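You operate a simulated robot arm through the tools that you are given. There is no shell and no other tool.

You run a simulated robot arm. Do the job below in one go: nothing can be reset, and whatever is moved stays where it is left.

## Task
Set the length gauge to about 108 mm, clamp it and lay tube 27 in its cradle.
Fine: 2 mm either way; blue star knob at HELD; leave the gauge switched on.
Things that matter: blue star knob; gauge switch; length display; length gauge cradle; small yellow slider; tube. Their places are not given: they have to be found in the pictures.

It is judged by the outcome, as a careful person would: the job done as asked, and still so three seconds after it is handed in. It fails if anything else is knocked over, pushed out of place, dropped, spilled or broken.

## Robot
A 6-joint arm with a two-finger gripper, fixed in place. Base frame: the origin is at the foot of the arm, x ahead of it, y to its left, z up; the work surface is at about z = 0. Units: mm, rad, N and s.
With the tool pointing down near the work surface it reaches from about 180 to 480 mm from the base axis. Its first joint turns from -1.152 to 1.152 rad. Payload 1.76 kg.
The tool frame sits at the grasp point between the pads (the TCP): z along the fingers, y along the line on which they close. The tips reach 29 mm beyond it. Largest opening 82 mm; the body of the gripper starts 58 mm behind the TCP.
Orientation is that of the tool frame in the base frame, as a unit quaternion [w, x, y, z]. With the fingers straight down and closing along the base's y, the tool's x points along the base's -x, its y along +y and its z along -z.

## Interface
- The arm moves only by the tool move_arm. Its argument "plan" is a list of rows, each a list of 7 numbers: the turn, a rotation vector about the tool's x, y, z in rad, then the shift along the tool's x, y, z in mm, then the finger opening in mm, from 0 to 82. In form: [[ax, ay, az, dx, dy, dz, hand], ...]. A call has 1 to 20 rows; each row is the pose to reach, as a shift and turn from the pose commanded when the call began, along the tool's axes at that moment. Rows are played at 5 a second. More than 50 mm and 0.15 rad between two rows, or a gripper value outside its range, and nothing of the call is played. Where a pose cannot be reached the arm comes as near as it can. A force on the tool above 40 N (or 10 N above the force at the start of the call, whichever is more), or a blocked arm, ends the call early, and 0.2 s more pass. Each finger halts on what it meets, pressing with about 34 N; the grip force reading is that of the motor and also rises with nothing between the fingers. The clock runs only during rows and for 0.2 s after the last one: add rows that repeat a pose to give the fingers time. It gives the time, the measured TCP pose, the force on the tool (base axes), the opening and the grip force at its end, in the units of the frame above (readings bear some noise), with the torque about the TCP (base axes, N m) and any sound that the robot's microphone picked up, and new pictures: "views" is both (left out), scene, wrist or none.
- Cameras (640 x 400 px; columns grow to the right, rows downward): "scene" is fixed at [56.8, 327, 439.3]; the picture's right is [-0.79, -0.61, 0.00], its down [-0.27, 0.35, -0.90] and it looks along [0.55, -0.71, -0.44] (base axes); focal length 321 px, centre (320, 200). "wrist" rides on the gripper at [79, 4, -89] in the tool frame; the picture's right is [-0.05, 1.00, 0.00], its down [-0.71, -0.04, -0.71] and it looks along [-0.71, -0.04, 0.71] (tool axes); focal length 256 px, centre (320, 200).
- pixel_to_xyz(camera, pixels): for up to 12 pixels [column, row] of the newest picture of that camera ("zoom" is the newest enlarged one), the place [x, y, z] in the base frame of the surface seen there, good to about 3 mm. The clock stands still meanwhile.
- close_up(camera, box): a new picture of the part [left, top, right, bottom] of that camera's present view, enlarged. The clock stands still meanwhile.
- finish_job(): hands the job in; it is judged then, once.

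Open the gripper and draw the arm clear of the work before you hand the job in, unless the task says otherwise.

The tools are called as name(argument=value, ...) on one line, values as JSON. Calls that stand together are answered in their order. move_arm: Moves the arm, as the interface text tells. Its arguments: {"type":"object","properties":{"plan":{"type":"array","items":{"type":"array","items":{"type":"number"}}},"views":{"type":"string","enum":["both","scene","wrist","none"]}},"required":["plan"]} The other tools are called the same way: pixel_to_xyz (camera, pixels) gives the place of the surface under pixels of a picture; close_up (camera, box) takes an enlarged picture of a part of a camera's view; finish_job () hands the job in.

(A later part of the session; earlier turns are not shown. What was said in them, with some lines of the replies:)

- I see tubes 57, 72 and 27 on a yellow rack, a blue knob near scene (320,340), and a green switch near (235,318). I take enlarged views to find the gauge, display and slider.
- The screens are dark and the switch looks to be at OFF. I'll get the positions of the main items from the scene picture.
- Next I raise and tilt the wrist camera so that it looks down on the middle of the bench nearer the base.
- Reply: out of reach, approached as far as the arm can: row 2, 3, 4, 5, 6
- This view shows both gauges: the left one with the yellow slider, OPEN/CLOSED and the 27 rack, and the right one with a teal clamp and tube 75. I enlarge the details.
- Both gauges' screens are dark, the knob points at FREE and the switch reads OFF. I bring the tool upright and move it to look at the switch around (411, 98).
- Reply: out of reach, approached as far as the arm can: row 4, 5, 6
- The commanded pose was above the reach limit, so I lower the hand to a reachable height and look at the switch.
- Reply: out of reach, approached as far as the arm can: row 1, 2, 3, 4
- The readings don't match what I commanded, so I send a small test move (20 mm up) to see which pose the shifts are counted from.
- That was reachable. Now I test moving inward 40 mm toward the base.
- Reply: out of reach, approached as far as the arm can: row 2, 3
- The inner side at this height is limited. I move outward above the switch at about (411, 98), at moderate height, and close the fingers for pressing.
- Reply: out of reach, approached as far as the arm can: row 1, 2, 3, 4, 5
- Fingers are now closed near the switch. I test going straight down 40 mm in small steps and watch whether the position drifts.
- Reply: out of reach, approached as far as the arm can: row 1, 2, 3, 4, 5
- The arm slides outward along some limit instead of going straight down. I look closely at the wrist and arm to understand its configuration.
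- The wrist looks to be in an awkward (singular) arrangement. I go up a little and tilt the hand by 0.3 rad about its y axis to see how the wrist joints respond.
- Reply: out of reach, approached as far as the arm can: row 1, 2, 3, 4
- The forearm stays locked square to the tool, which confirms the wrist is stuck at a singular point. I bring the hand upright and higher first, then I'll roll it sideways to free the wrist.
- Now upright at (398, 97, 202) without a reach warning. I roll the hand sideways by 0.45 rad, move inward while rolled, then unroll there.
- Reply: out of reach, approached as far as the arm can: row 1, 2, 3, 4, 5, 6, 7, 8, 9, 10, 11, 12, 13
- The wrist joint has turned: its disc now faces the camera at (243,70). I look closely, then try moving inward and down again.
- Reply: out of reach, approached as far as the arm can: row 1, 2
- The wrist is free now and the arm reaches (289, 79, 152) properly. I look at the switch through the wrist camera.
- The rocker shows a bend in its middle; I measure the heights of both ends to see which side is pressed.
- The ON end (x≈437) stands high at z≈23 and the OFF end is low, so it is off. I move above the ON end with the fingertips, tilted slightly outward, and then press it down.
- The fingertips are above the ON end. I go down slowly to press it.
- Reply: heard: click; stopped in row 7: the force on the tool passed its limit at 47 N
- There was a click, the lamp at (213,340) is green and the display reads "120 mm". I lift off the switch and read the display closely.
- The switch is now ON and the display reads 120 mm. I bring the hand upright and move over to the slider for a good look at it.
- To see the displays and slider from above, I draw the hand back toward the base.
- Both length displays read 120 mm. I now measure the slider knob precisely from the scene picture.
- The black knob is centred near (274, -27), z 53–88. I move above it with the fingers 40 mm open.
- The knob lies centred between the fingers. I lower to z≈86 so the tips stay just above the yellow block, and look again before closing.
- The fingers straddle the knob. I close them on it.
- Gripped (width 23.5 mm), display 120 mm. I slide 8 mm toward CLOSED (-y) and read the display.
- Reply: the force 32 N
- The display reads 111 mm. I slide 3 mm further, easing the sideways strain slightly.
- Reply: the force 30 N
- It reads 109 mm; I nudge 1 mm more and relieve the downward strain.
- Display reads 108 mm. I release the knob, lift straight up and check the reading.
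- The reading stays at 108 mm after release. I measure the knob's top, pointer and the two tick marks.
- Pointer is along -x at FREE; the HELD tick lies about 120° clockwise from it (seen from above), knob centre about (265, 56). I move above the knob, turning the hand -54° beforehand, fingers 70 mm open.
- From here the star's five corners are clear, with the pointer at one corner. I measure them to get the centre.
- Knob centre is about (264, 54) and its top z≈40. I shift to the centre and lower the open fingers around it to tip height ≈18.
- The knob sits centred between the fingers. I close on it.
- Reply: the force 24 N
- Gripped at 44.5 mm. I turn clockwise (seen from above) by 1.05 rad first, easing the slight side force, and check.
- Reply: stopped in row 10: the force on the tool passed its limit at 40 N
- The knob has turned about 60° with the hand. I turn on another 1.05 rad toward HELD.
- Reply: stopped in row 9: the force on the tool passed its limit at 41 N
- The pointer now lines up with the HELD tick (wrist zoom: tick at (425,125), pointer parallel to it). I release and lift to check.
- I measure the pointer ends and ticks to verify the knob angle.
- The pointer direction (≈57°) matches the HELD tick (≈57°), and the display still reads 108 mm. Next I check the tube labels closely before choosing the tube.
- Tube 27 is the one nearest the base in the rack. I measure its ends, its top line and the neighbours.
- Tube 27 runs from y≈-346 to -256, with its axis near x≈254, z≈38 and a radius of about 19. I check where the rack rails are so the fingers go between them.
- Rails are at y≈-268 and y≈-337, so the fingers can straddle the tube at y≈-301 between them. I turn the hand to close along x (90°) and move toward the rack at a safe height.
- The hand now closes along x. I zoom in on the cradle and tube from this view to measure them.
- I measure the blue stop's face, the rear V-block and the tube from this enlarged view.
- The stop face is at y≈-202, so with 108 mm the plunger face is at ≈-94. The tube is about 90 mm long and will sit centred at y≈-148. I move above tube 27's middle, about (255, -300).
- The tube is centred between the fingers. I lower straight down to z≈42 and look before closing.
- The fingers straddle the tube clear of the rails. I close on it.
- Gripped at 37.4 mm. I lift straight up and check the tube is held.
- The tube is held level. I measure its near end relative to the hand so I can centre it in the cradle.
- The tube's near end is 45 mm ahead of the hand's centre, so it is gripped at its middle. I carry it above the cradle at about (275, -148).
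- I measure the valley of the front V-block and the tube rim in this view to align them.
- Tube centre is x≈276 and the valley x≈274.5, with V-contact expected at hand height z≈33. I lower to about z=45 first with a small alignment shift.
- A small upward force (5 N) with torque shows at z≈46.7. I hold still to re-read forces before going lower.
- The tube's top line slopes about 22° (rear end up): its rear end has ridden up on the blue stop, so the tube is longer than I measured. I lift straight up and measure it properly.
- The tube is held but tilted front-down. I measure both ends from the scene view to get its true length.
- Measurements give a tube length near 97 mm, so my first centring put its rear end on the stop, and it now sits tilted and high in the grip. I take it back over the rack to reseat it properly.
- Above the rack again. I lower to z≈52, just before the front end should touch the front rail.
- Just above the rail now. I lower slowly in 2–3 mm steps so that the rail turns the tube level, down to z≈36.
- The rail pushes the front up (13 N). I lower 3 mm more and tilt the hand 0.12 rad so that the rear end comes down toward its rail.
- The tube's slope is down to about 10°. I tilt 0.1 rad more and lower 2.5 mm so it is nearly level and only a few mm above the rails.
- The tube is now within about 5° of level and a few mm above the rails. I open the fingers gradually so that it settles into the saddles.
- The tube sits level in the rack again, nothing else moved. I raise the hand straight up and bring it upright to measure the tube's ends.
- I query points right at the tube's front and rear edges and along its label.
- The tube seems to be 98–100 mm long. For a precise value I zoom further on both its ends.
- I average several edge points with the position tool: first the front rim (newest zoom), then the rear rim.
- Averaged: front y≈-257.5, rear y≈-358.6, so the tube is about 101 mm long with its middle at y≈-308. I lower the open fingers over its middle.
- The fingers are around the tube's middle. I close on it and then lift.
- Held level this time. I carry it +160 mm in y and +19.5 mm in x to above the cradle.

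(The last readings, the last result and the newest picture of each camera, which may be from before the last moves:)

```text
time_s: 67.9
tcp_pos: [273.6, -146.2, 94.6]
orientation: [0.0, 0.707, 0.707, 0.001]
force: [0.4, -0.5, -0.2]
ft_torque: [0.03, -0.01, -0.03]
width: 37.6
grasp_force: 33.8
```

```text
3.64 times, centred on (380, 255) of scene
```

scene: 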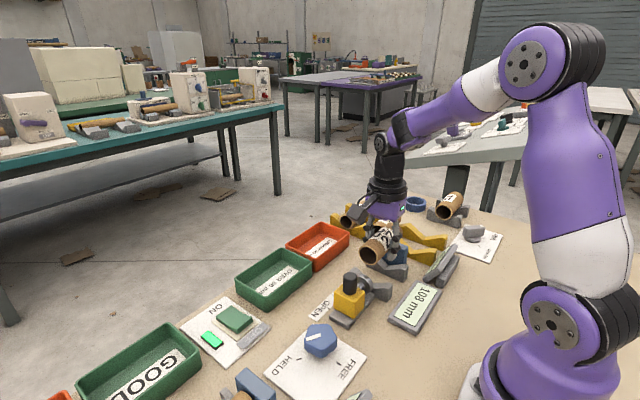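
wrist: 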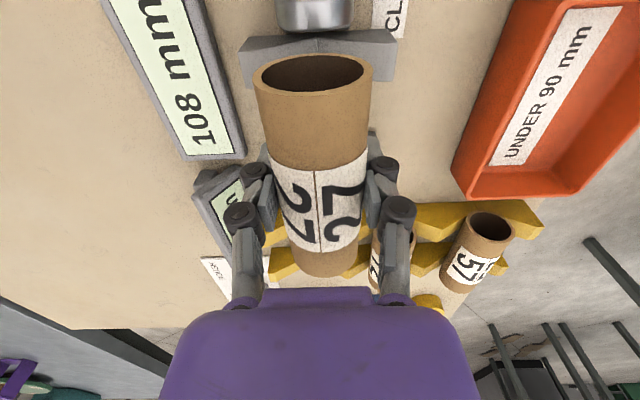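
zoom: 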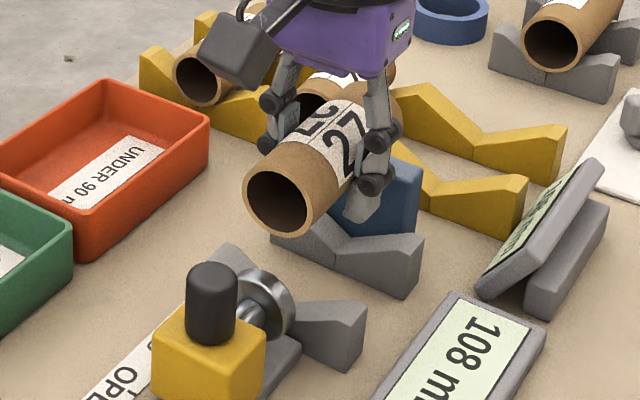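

I measure the plunger face and the tube's front rim in the wrist view with several points.

pixel_to_xyz(camera="zoom", pixels=[[390, 200], [405, 190], [380, 222], [400, 215], [395, 230], [410, 210], [408, 225], [372, 215]])

close_up(camera="wrist", box=[240, 0, 400, 120])

pixel_to_xyz(camera="zoom", pixels=[[110, 250], [485, 240], [300, 312], [300, 182], [200, 200], [420, 195], [250, 99], [300, 102], [350, 97], [400, 85], [220, 92], [310, 160]])

```text
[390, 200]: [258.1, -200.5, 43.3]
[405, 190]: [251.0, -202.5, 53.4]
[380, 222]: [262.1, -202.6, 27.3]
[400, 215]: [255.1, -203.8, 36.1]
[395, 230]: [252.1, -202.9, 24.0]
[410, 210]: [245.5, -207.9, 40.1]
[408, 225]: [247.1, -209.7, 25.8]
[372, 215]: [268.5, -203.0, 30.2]
```

```text
3.33 times, centred on (320, 60) of wrist
```

zoom: 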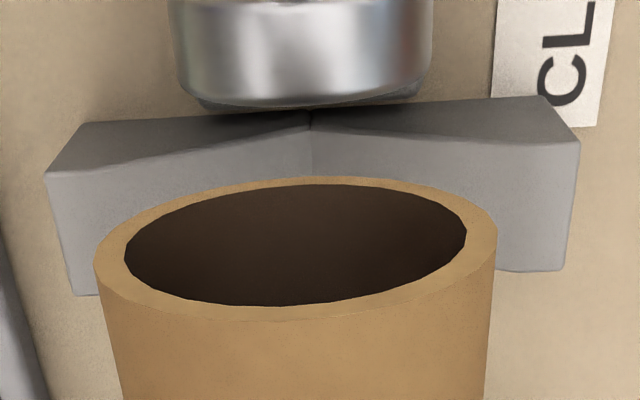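

```text
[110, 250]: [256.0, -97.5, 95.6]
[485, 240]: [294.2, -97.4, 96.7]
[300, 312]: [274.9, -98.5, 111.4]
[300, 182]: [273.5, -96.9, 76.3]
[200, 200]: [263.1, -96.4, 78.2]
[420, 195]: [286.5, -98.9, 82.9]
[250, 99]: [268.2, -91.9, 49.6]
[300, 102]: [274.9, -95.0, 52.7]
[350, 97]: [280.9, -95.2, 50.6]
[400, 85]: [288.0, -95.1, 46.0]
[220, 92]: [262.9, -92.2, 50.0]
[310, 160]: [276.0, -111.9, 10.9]
```

Tube front y≈-97.6 against plunger ≈-94, and its rear ≈-198.6 against stop ≈-202.4: about 3.5 mm free at each end, and x is aligned. I lower 28 mm slowly and check the forces.

move_arm(plan=[[0, 0, 0, 0, 0, 4, 30], [0, 0, 0, 0, 0, 8, 30], [0, 0, 0, 0, 0, 12, 30], [0, 0, 0, 0, 0, 16, 30], [0, 0, 0, 0, 0, 20, 30], [0, 0, 0, 0, 0, 24, 30], [0, 0, 0, 0, 0, 28, 30], [0, 0, 0, 0, 0, 28, 30]])

close_up(camera="wrist", box=[240, 0, 400, 120])

close_up(camera="scene", box=[330, 220, 430, 310])

```text
time_s: 69.7
tcp_pos: [274.7, -145.4, 66.6]
orientation: [0.0, 0.707, 0.707, 0.001]
force: [0.9, 0.3, -0.3]
ft_torque: [0.0, 0.01, 0.01]
width: 37.9
grasp_force: 34.1
```

scene: 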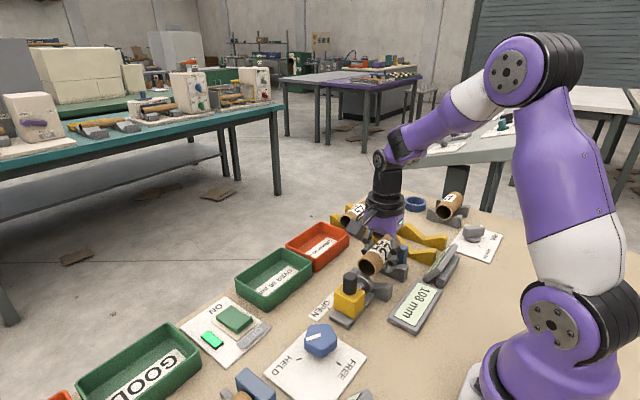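
wrist: 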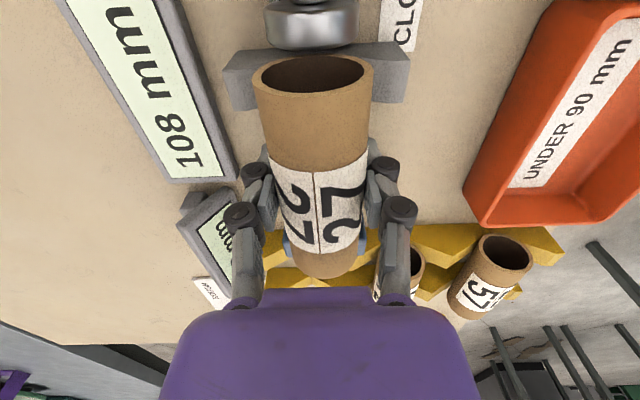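

```text
3.33 times, centred on (320, 60) of wrist
```

zoom: 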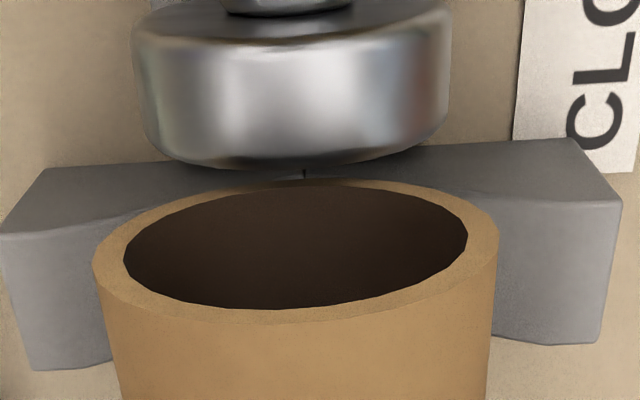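

```text
4.44 times, centred on (380, 265) of scene
```

zoom: 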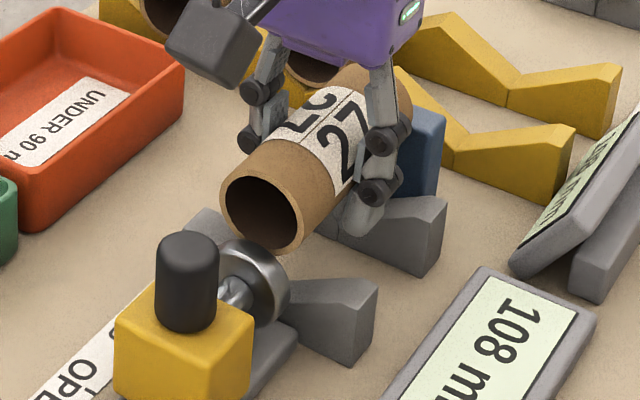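

No contact forces, and the tube's bottom is already below the top of the stop, so both ends clear. I keep lowering in 3–4 mm steps.

move_arm(plan=[[0, 0, 0, 0, 0, 4, 30], [0, 0, 0, 0, 0, 8, 30], [0, 0, 0, 0, 0, 12, 30], [0, 0, 0, 0, 0, 16, 30], [0, 0, 0, 0, 0, 20, 30], [0, 0, 0, 0, 0, 24, 30], [0, 0, 0, 0, 0, 27, 30], [0, 0, 0, 0, 0, 27, 30]])

close_up(camera="wrist", box=[240, 0, 400, 120])

close_up(camera="scene", box=[330, 220, 430, 310])

```text
time_s: 71.5
tcp_pos: [275.4, -146.0, 40.2]
orientation: [0.0, 0.706, 0.708, 0.002]
force: [-0.5, 0.1, -0.5]
ft_torque: [0.02, -0.05, 0.02]
width: 38.6
grasp_force: 34.4
```

scene: 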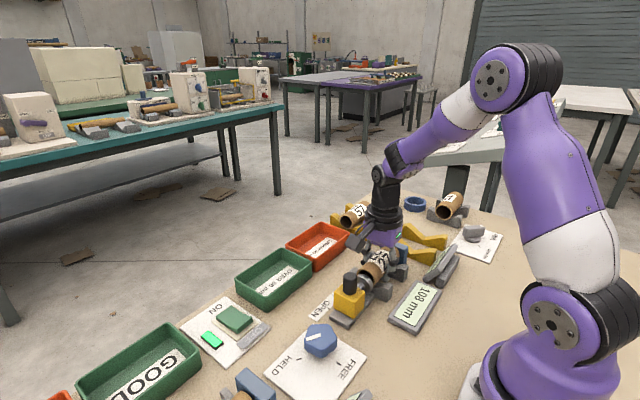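
wrist: 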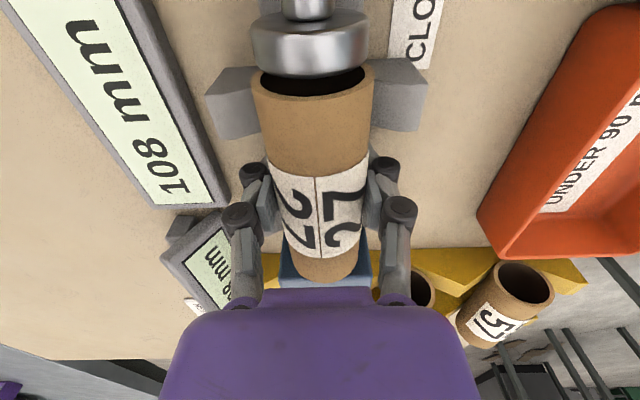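

```text
3.33 times, centred on (320, 60) of wrist
```

zoom: 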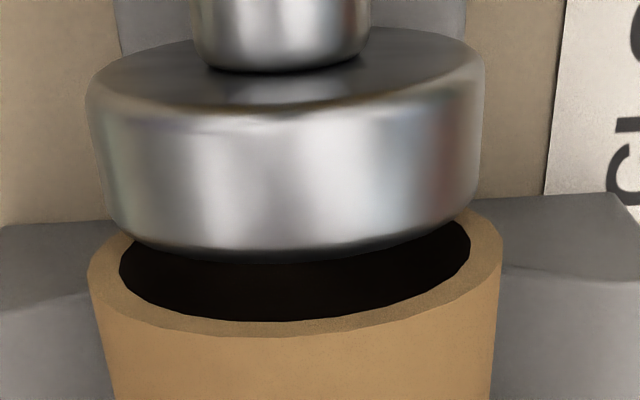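

```text
4.44 times, centred on (380, 265) of scene
```

zoom: 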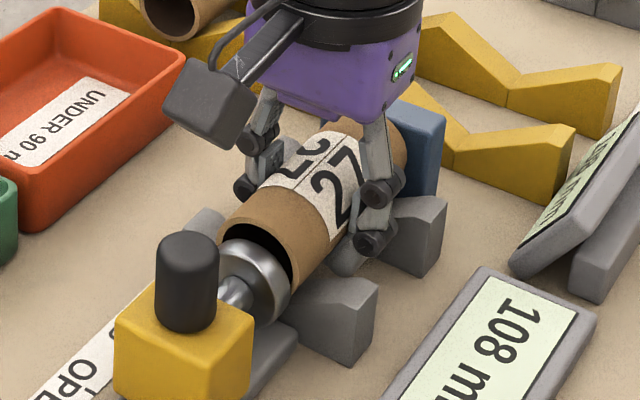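

Everything clears with no force at z≈40. I lower the last few millimetres in 1.5 mm steps.

move_arm(plan=[[0, 0, 0, 0, 0, 1.5, 30], [0, 0, 0, 0, 0, 3, 30], [0, 0, 0, 0, 0, 4.5, 30], [0, 0, 0, 0, 0, 6, 30], [0, 0, 0, 0, 0, 6, 30]], views="wrist")

```text
time_s: 72.7
tcp_pos: [276.1, -145.5, 33.9]
orientation: [0.0, 0.706, 0.708, 0.001]
force: [-0.2, -0.3, 0.0]
ft_torque: [0.01, 0.0, 0.02]
width: 38.4
grasp_force: 34.0
```

wrist: 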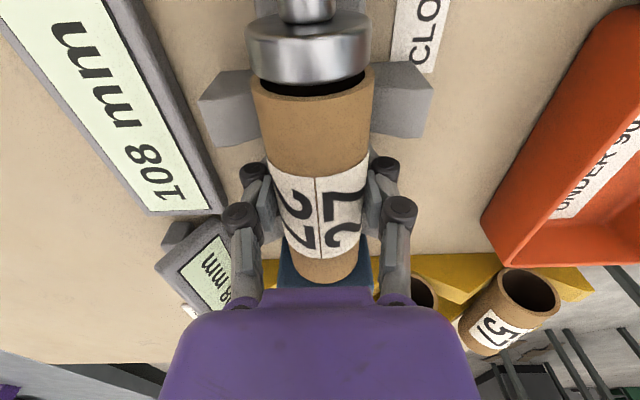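

Still no contact at z≈33.9; I lower another 2.5 mm in small steps.

move_arm(plan=[[0, 0, 0, 0, 0, 1, 30], [0, 0, 0, 0, 0, 1.8, 30], [0, 0, 0, 0, 0, 2.5, 30], [0, 0, 0, 0, 0, 2.5, 30]])

close_up(camera="scene", box=[330, 220, 430, 310])

pixel_to_xyz(camera="wrist", pixels=[[315, 105], [316, 120], [317, 150], [319, 200], [320, 230], [321, 260], [321, 275]])

```text
time_s: 73.7
tcp_pos: [274.9, -145.0, 30.1]
orientation: [-0.001, 0.706, 0.708, 0.002]
force: [-1.0, -2.5, 4.0]
ft_torque: [-0.01, -0.04, -0.03]
width: 38.1
grasp_force: 33.5
```

scene: 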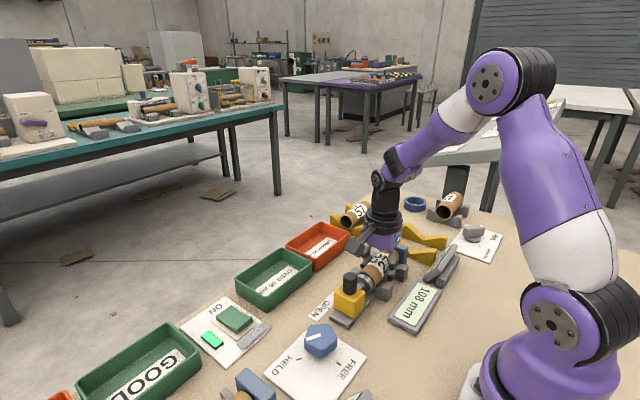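
wrist: 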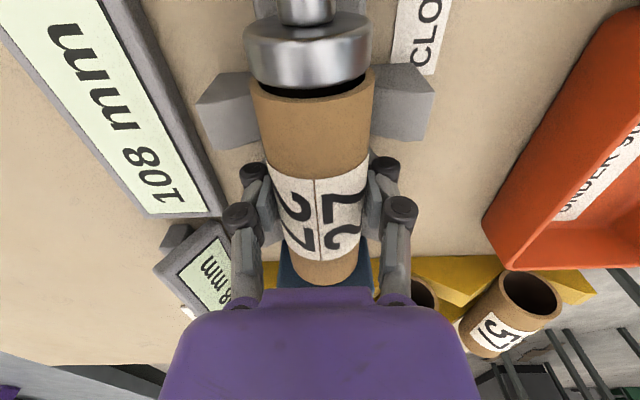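

```text
4.44 times, centred on (380, 265) of scene
```

zoom: 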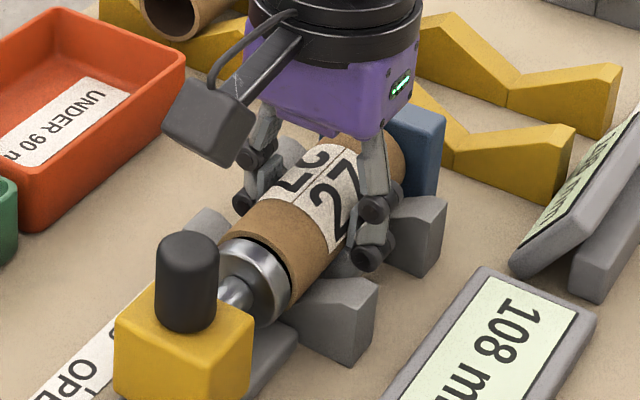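

```text
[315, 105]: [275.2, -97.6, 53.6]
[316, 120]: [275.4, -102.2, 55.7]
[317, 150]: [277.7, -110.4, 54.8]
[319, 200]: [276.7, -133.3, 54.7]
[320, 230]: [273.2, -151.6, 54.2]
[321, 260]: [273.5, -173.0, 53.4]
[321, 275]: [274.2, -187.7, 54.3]
```

A light contact force (4 N) with no torque: the tube rests on both V-blocks (top z≈54 along its whole length). I raise 1 mm to unload and open the fingers gradually.

move_arm(plan=[[0, 0, 0, 0, 0, -1, 30], [0, 0, 0, 0, 0, -1, 37], [0, 0, 0, 0, 0, -1, 38.5], [0, 0, 0, 0, 0, -1, 40], [0, 0, 0, 0, 0, -1, 43], [0, 0, 0, 0, 0, -1, 48], [0, 0, 0, 0, 0, -1, 55], [0, 0, 0, 0, 0, -1, 60], [0, 0, 0, 0, 0, -1, 60]])

close_up(camera="scene", box=[330, 220, 430, 310])

close_up(camera="wrist", box=[220, 0, 420, 290])

```text
time_s: 75.7
tcp_pos: [275.1, -145.5, 31.4]
orientation: [0.001, 0.706, 0.708, 0.002]
force: [-0.4, 0.3, -0.7]
ft_torque: [0.02, 0.02, 0.02]
width: 60.1
grasp_force: 0.0
```

scene: 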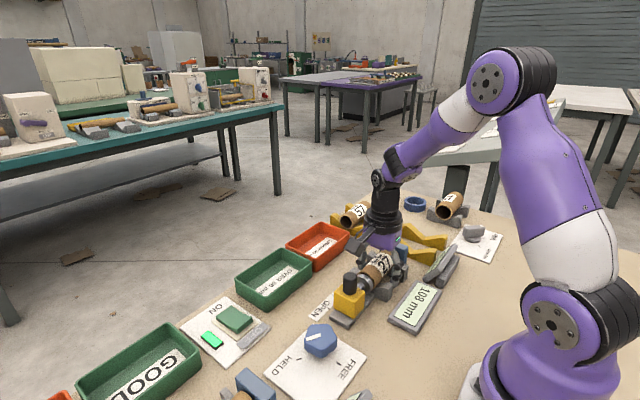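
wrist: 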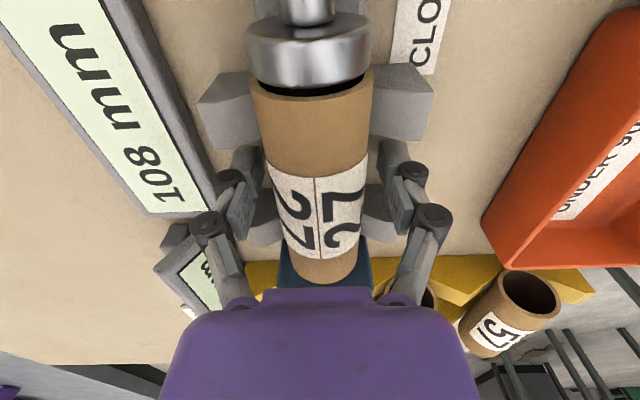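

```text
4.44 times, centred on (380, 265) of scene
```

zoom: 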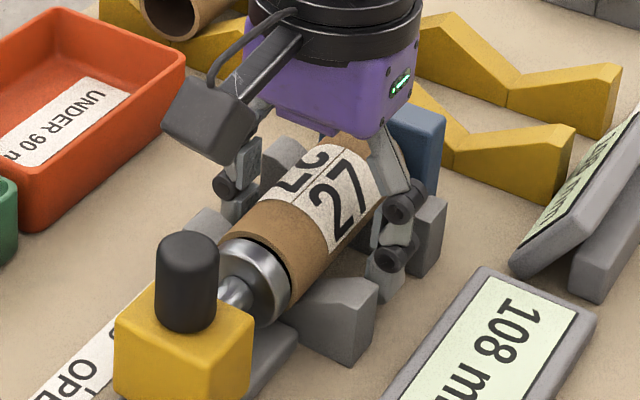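

```text
1.38 times, centred on (320, 145) of wrist
```

zoom: 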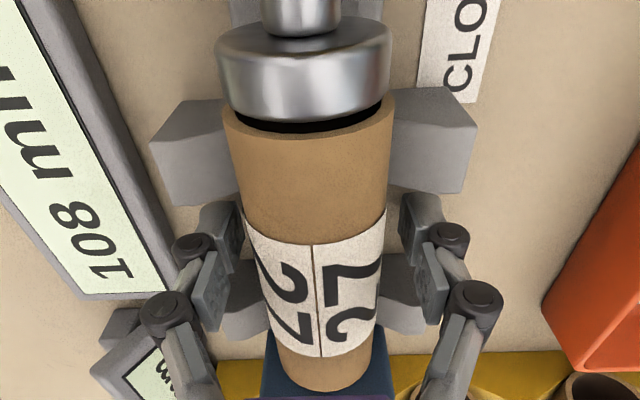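

The tube stays put in the cradle and the display reads 108 mm. I raise the open hand straight up.

move_arm(plan=[[0, 0, 0, 0, 0, -10, 62], [0, 0, 0, 0, 0, -25, 62], [0, 0, 0, 0, 0, -45, 62], [0, 0, 0, 0, 0, -70, 62], [0, 0, 0, 0, 0, -100, 62], [0, 0, 0, 0, 0, -100, 62]])

close_up(camera="scene", box=[310, 210, 470, 340])

close_up(camera="wrist", box=[220, 0, 460, 200])

```text
time_s: 77.1
tcp_pos: [274.7, -147.2, 132.5]
orientation: [0.0, 0.706, 0.708, 0.001]
force: [-0.1, -0.1, 0.3]
ft_torque: [-0.03, -0.01, -0.02]
width: 62.0
grasp_force: 0.1
```

scene: 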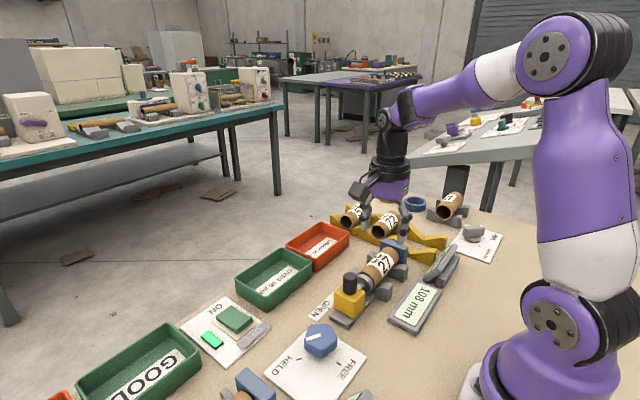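
wrist: 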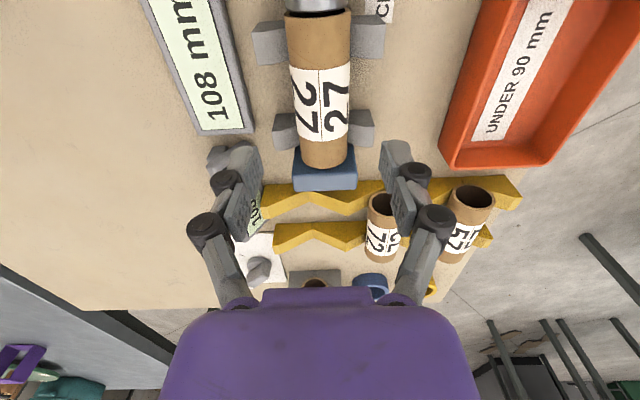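

```text
3.08 times, centred on (390, 275) of scene
```

zoom: 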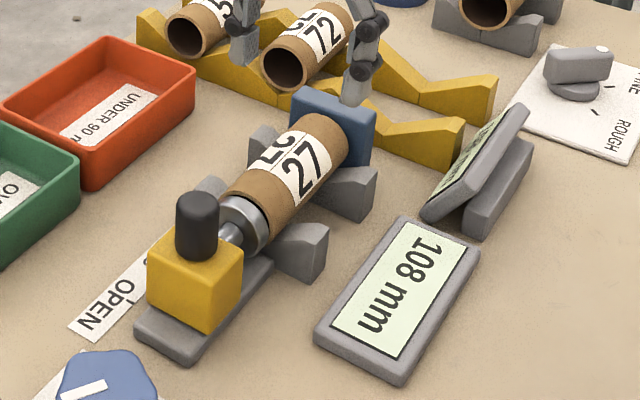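

```text
2.00 times, centred on (340, 100) of wrist
```

zoom: 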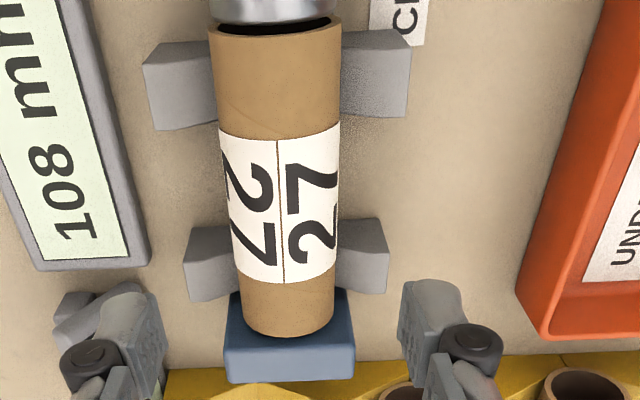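

The tube lies in the V-blocks between stop and plunger. I verify it is level and fully seated, and check the knob and the rest of the bench.

pixel_to_xyz(camera="zoom", pixels=[[275, 45], [276, 80], [278, 120], [280, 200], [283, 270], [286, 310], [288, 328], [285, 365], [240, 330], [340, 330]])

close_up(camera="scene", box=[170, 280, 400, 400])

close_up(camera="scene", box=[340, 230, 430, 300])

```text
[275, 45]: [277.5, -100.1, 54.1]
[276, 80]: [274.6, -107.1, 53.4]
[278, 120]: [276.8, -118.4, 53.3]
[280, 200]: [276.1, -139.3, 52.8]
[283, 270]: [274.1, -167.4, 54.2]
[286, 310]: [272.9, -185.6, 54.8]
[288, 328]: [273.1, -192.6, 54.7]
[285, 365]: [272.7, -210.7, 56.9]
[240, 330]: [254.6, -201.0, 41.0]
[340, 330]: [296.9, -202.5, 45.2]
```

```text
2.78 times, centred on (285, 340) of scene
```

zoom: 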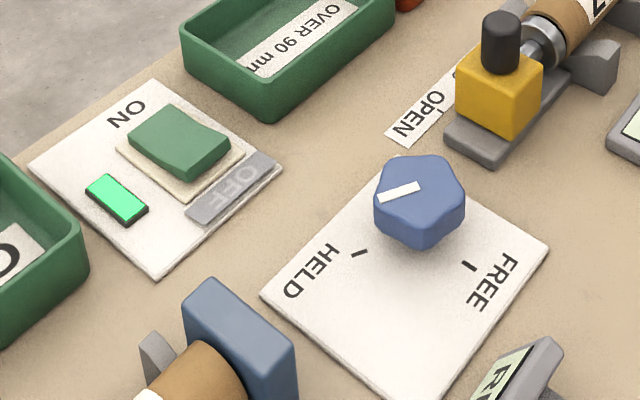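

```text
5.71 times, centred on (385, 265) of scene
```

zoom: 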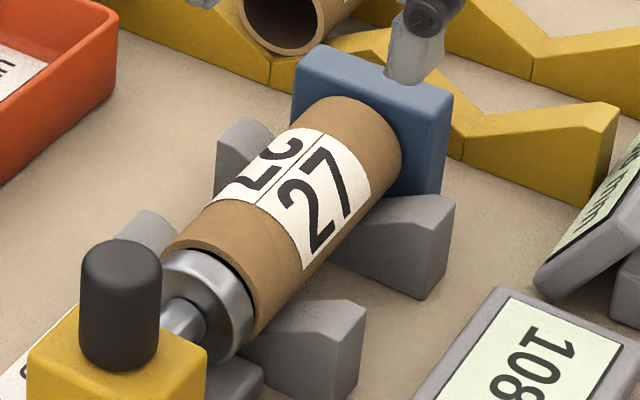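

All good: tube level (top z≈54 along its length), knob at HELD, lamp green and switch ON, display 108 mm. I draw the arm up and back clear of the work.

move_arm(plan=[[0, 0, 0, 0, 0, -20, 70], [0, 0, 0, 10, -15, -35, 80], [0, 0, 0, 25, -35, -45, 80], [0, 0, 0, 40, -55, -48, 80], [0, 0, 0, 47, -65, -48, 80], [0, 0, 0, 47, -65, -48, 80]])

close_up(camera="scene", box=[300, 200, 480, 340])

```text
time_s: 78.5
tcp_pos: [208.7, -99.3, 179.8]
orientation: [0.0, 0.706, 0.708, 0.001]
force: [0.2, 0.4, -0.2]
ft_torque: [0.0, -0.06, -0.01]
width: 80.1
grasp_force: 0.1
```

scene: 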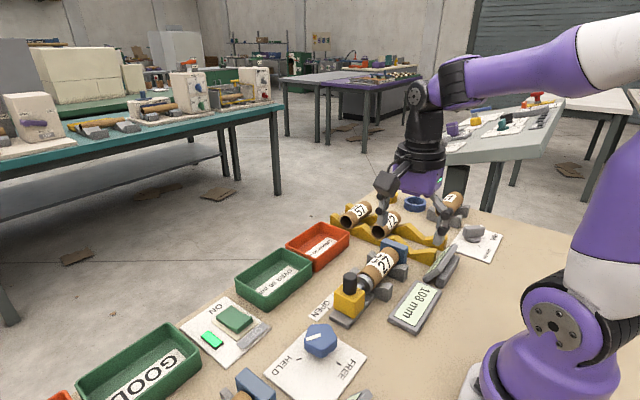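
wrist: 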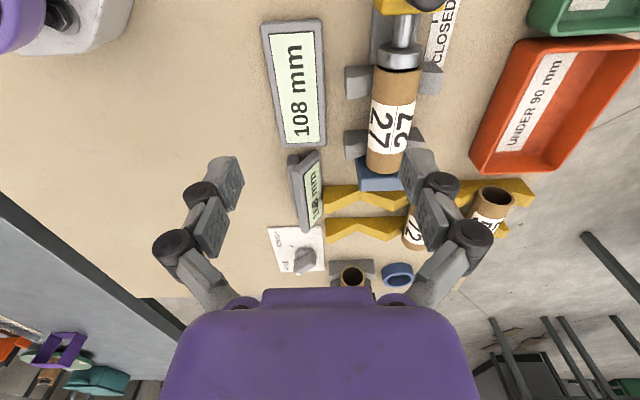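

```text
2.86 times, centred on (390, 270) of scene
```

zoom: 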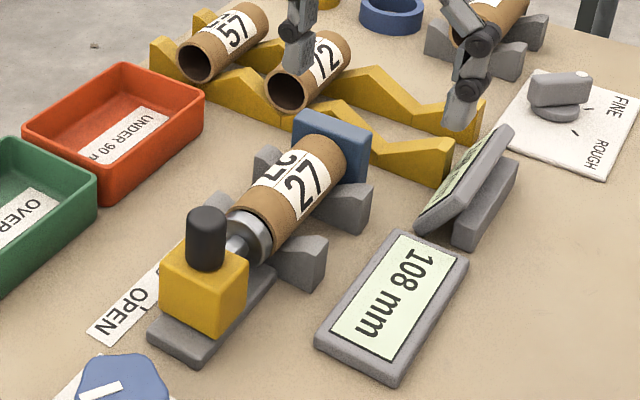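

The arm is clear, the gripper is open and empty, both displays read 108 mm, the knob is at HELD, the lamp is green, and tube 27 lies in the cradle. I hand the job in.

finish_job()

```text
The job is handed in.
```

The gauge is set and clamped, and tube 27 is lying in its cradle; the job is handed in.

- **Length:** both length displays read 108 mm, and the reading held after the slider was released and the tube laid in.
- **Clamp:** the blue star knob is turned to HELD; its pointer lines up with the HELD tick to within about 2°. I did not push on the slider afterwards to test that the clamp grips.
- **Gauge switch:** it is on, and its lamp is green.
- **Tube:** it sits level on both V-blocks, with an estimated 3.5 mm free at the stop and at the plunger. The tube measures about 101 mm long.

My first attempt to lay the tube set its rear end down on top of the blue stop, because I had measured it as about 90 mm. The tube tilted in the grip, so I put it back in the rack, where one end dropped a few millimetres into its saddle. I then measured it again and laid it in cleanly. The display stayed at 108 mm throughout, and the stop and the other tubes showed no sign of having moved in the pictures.

The gripper is open and the arm is drawn back clear of the work.
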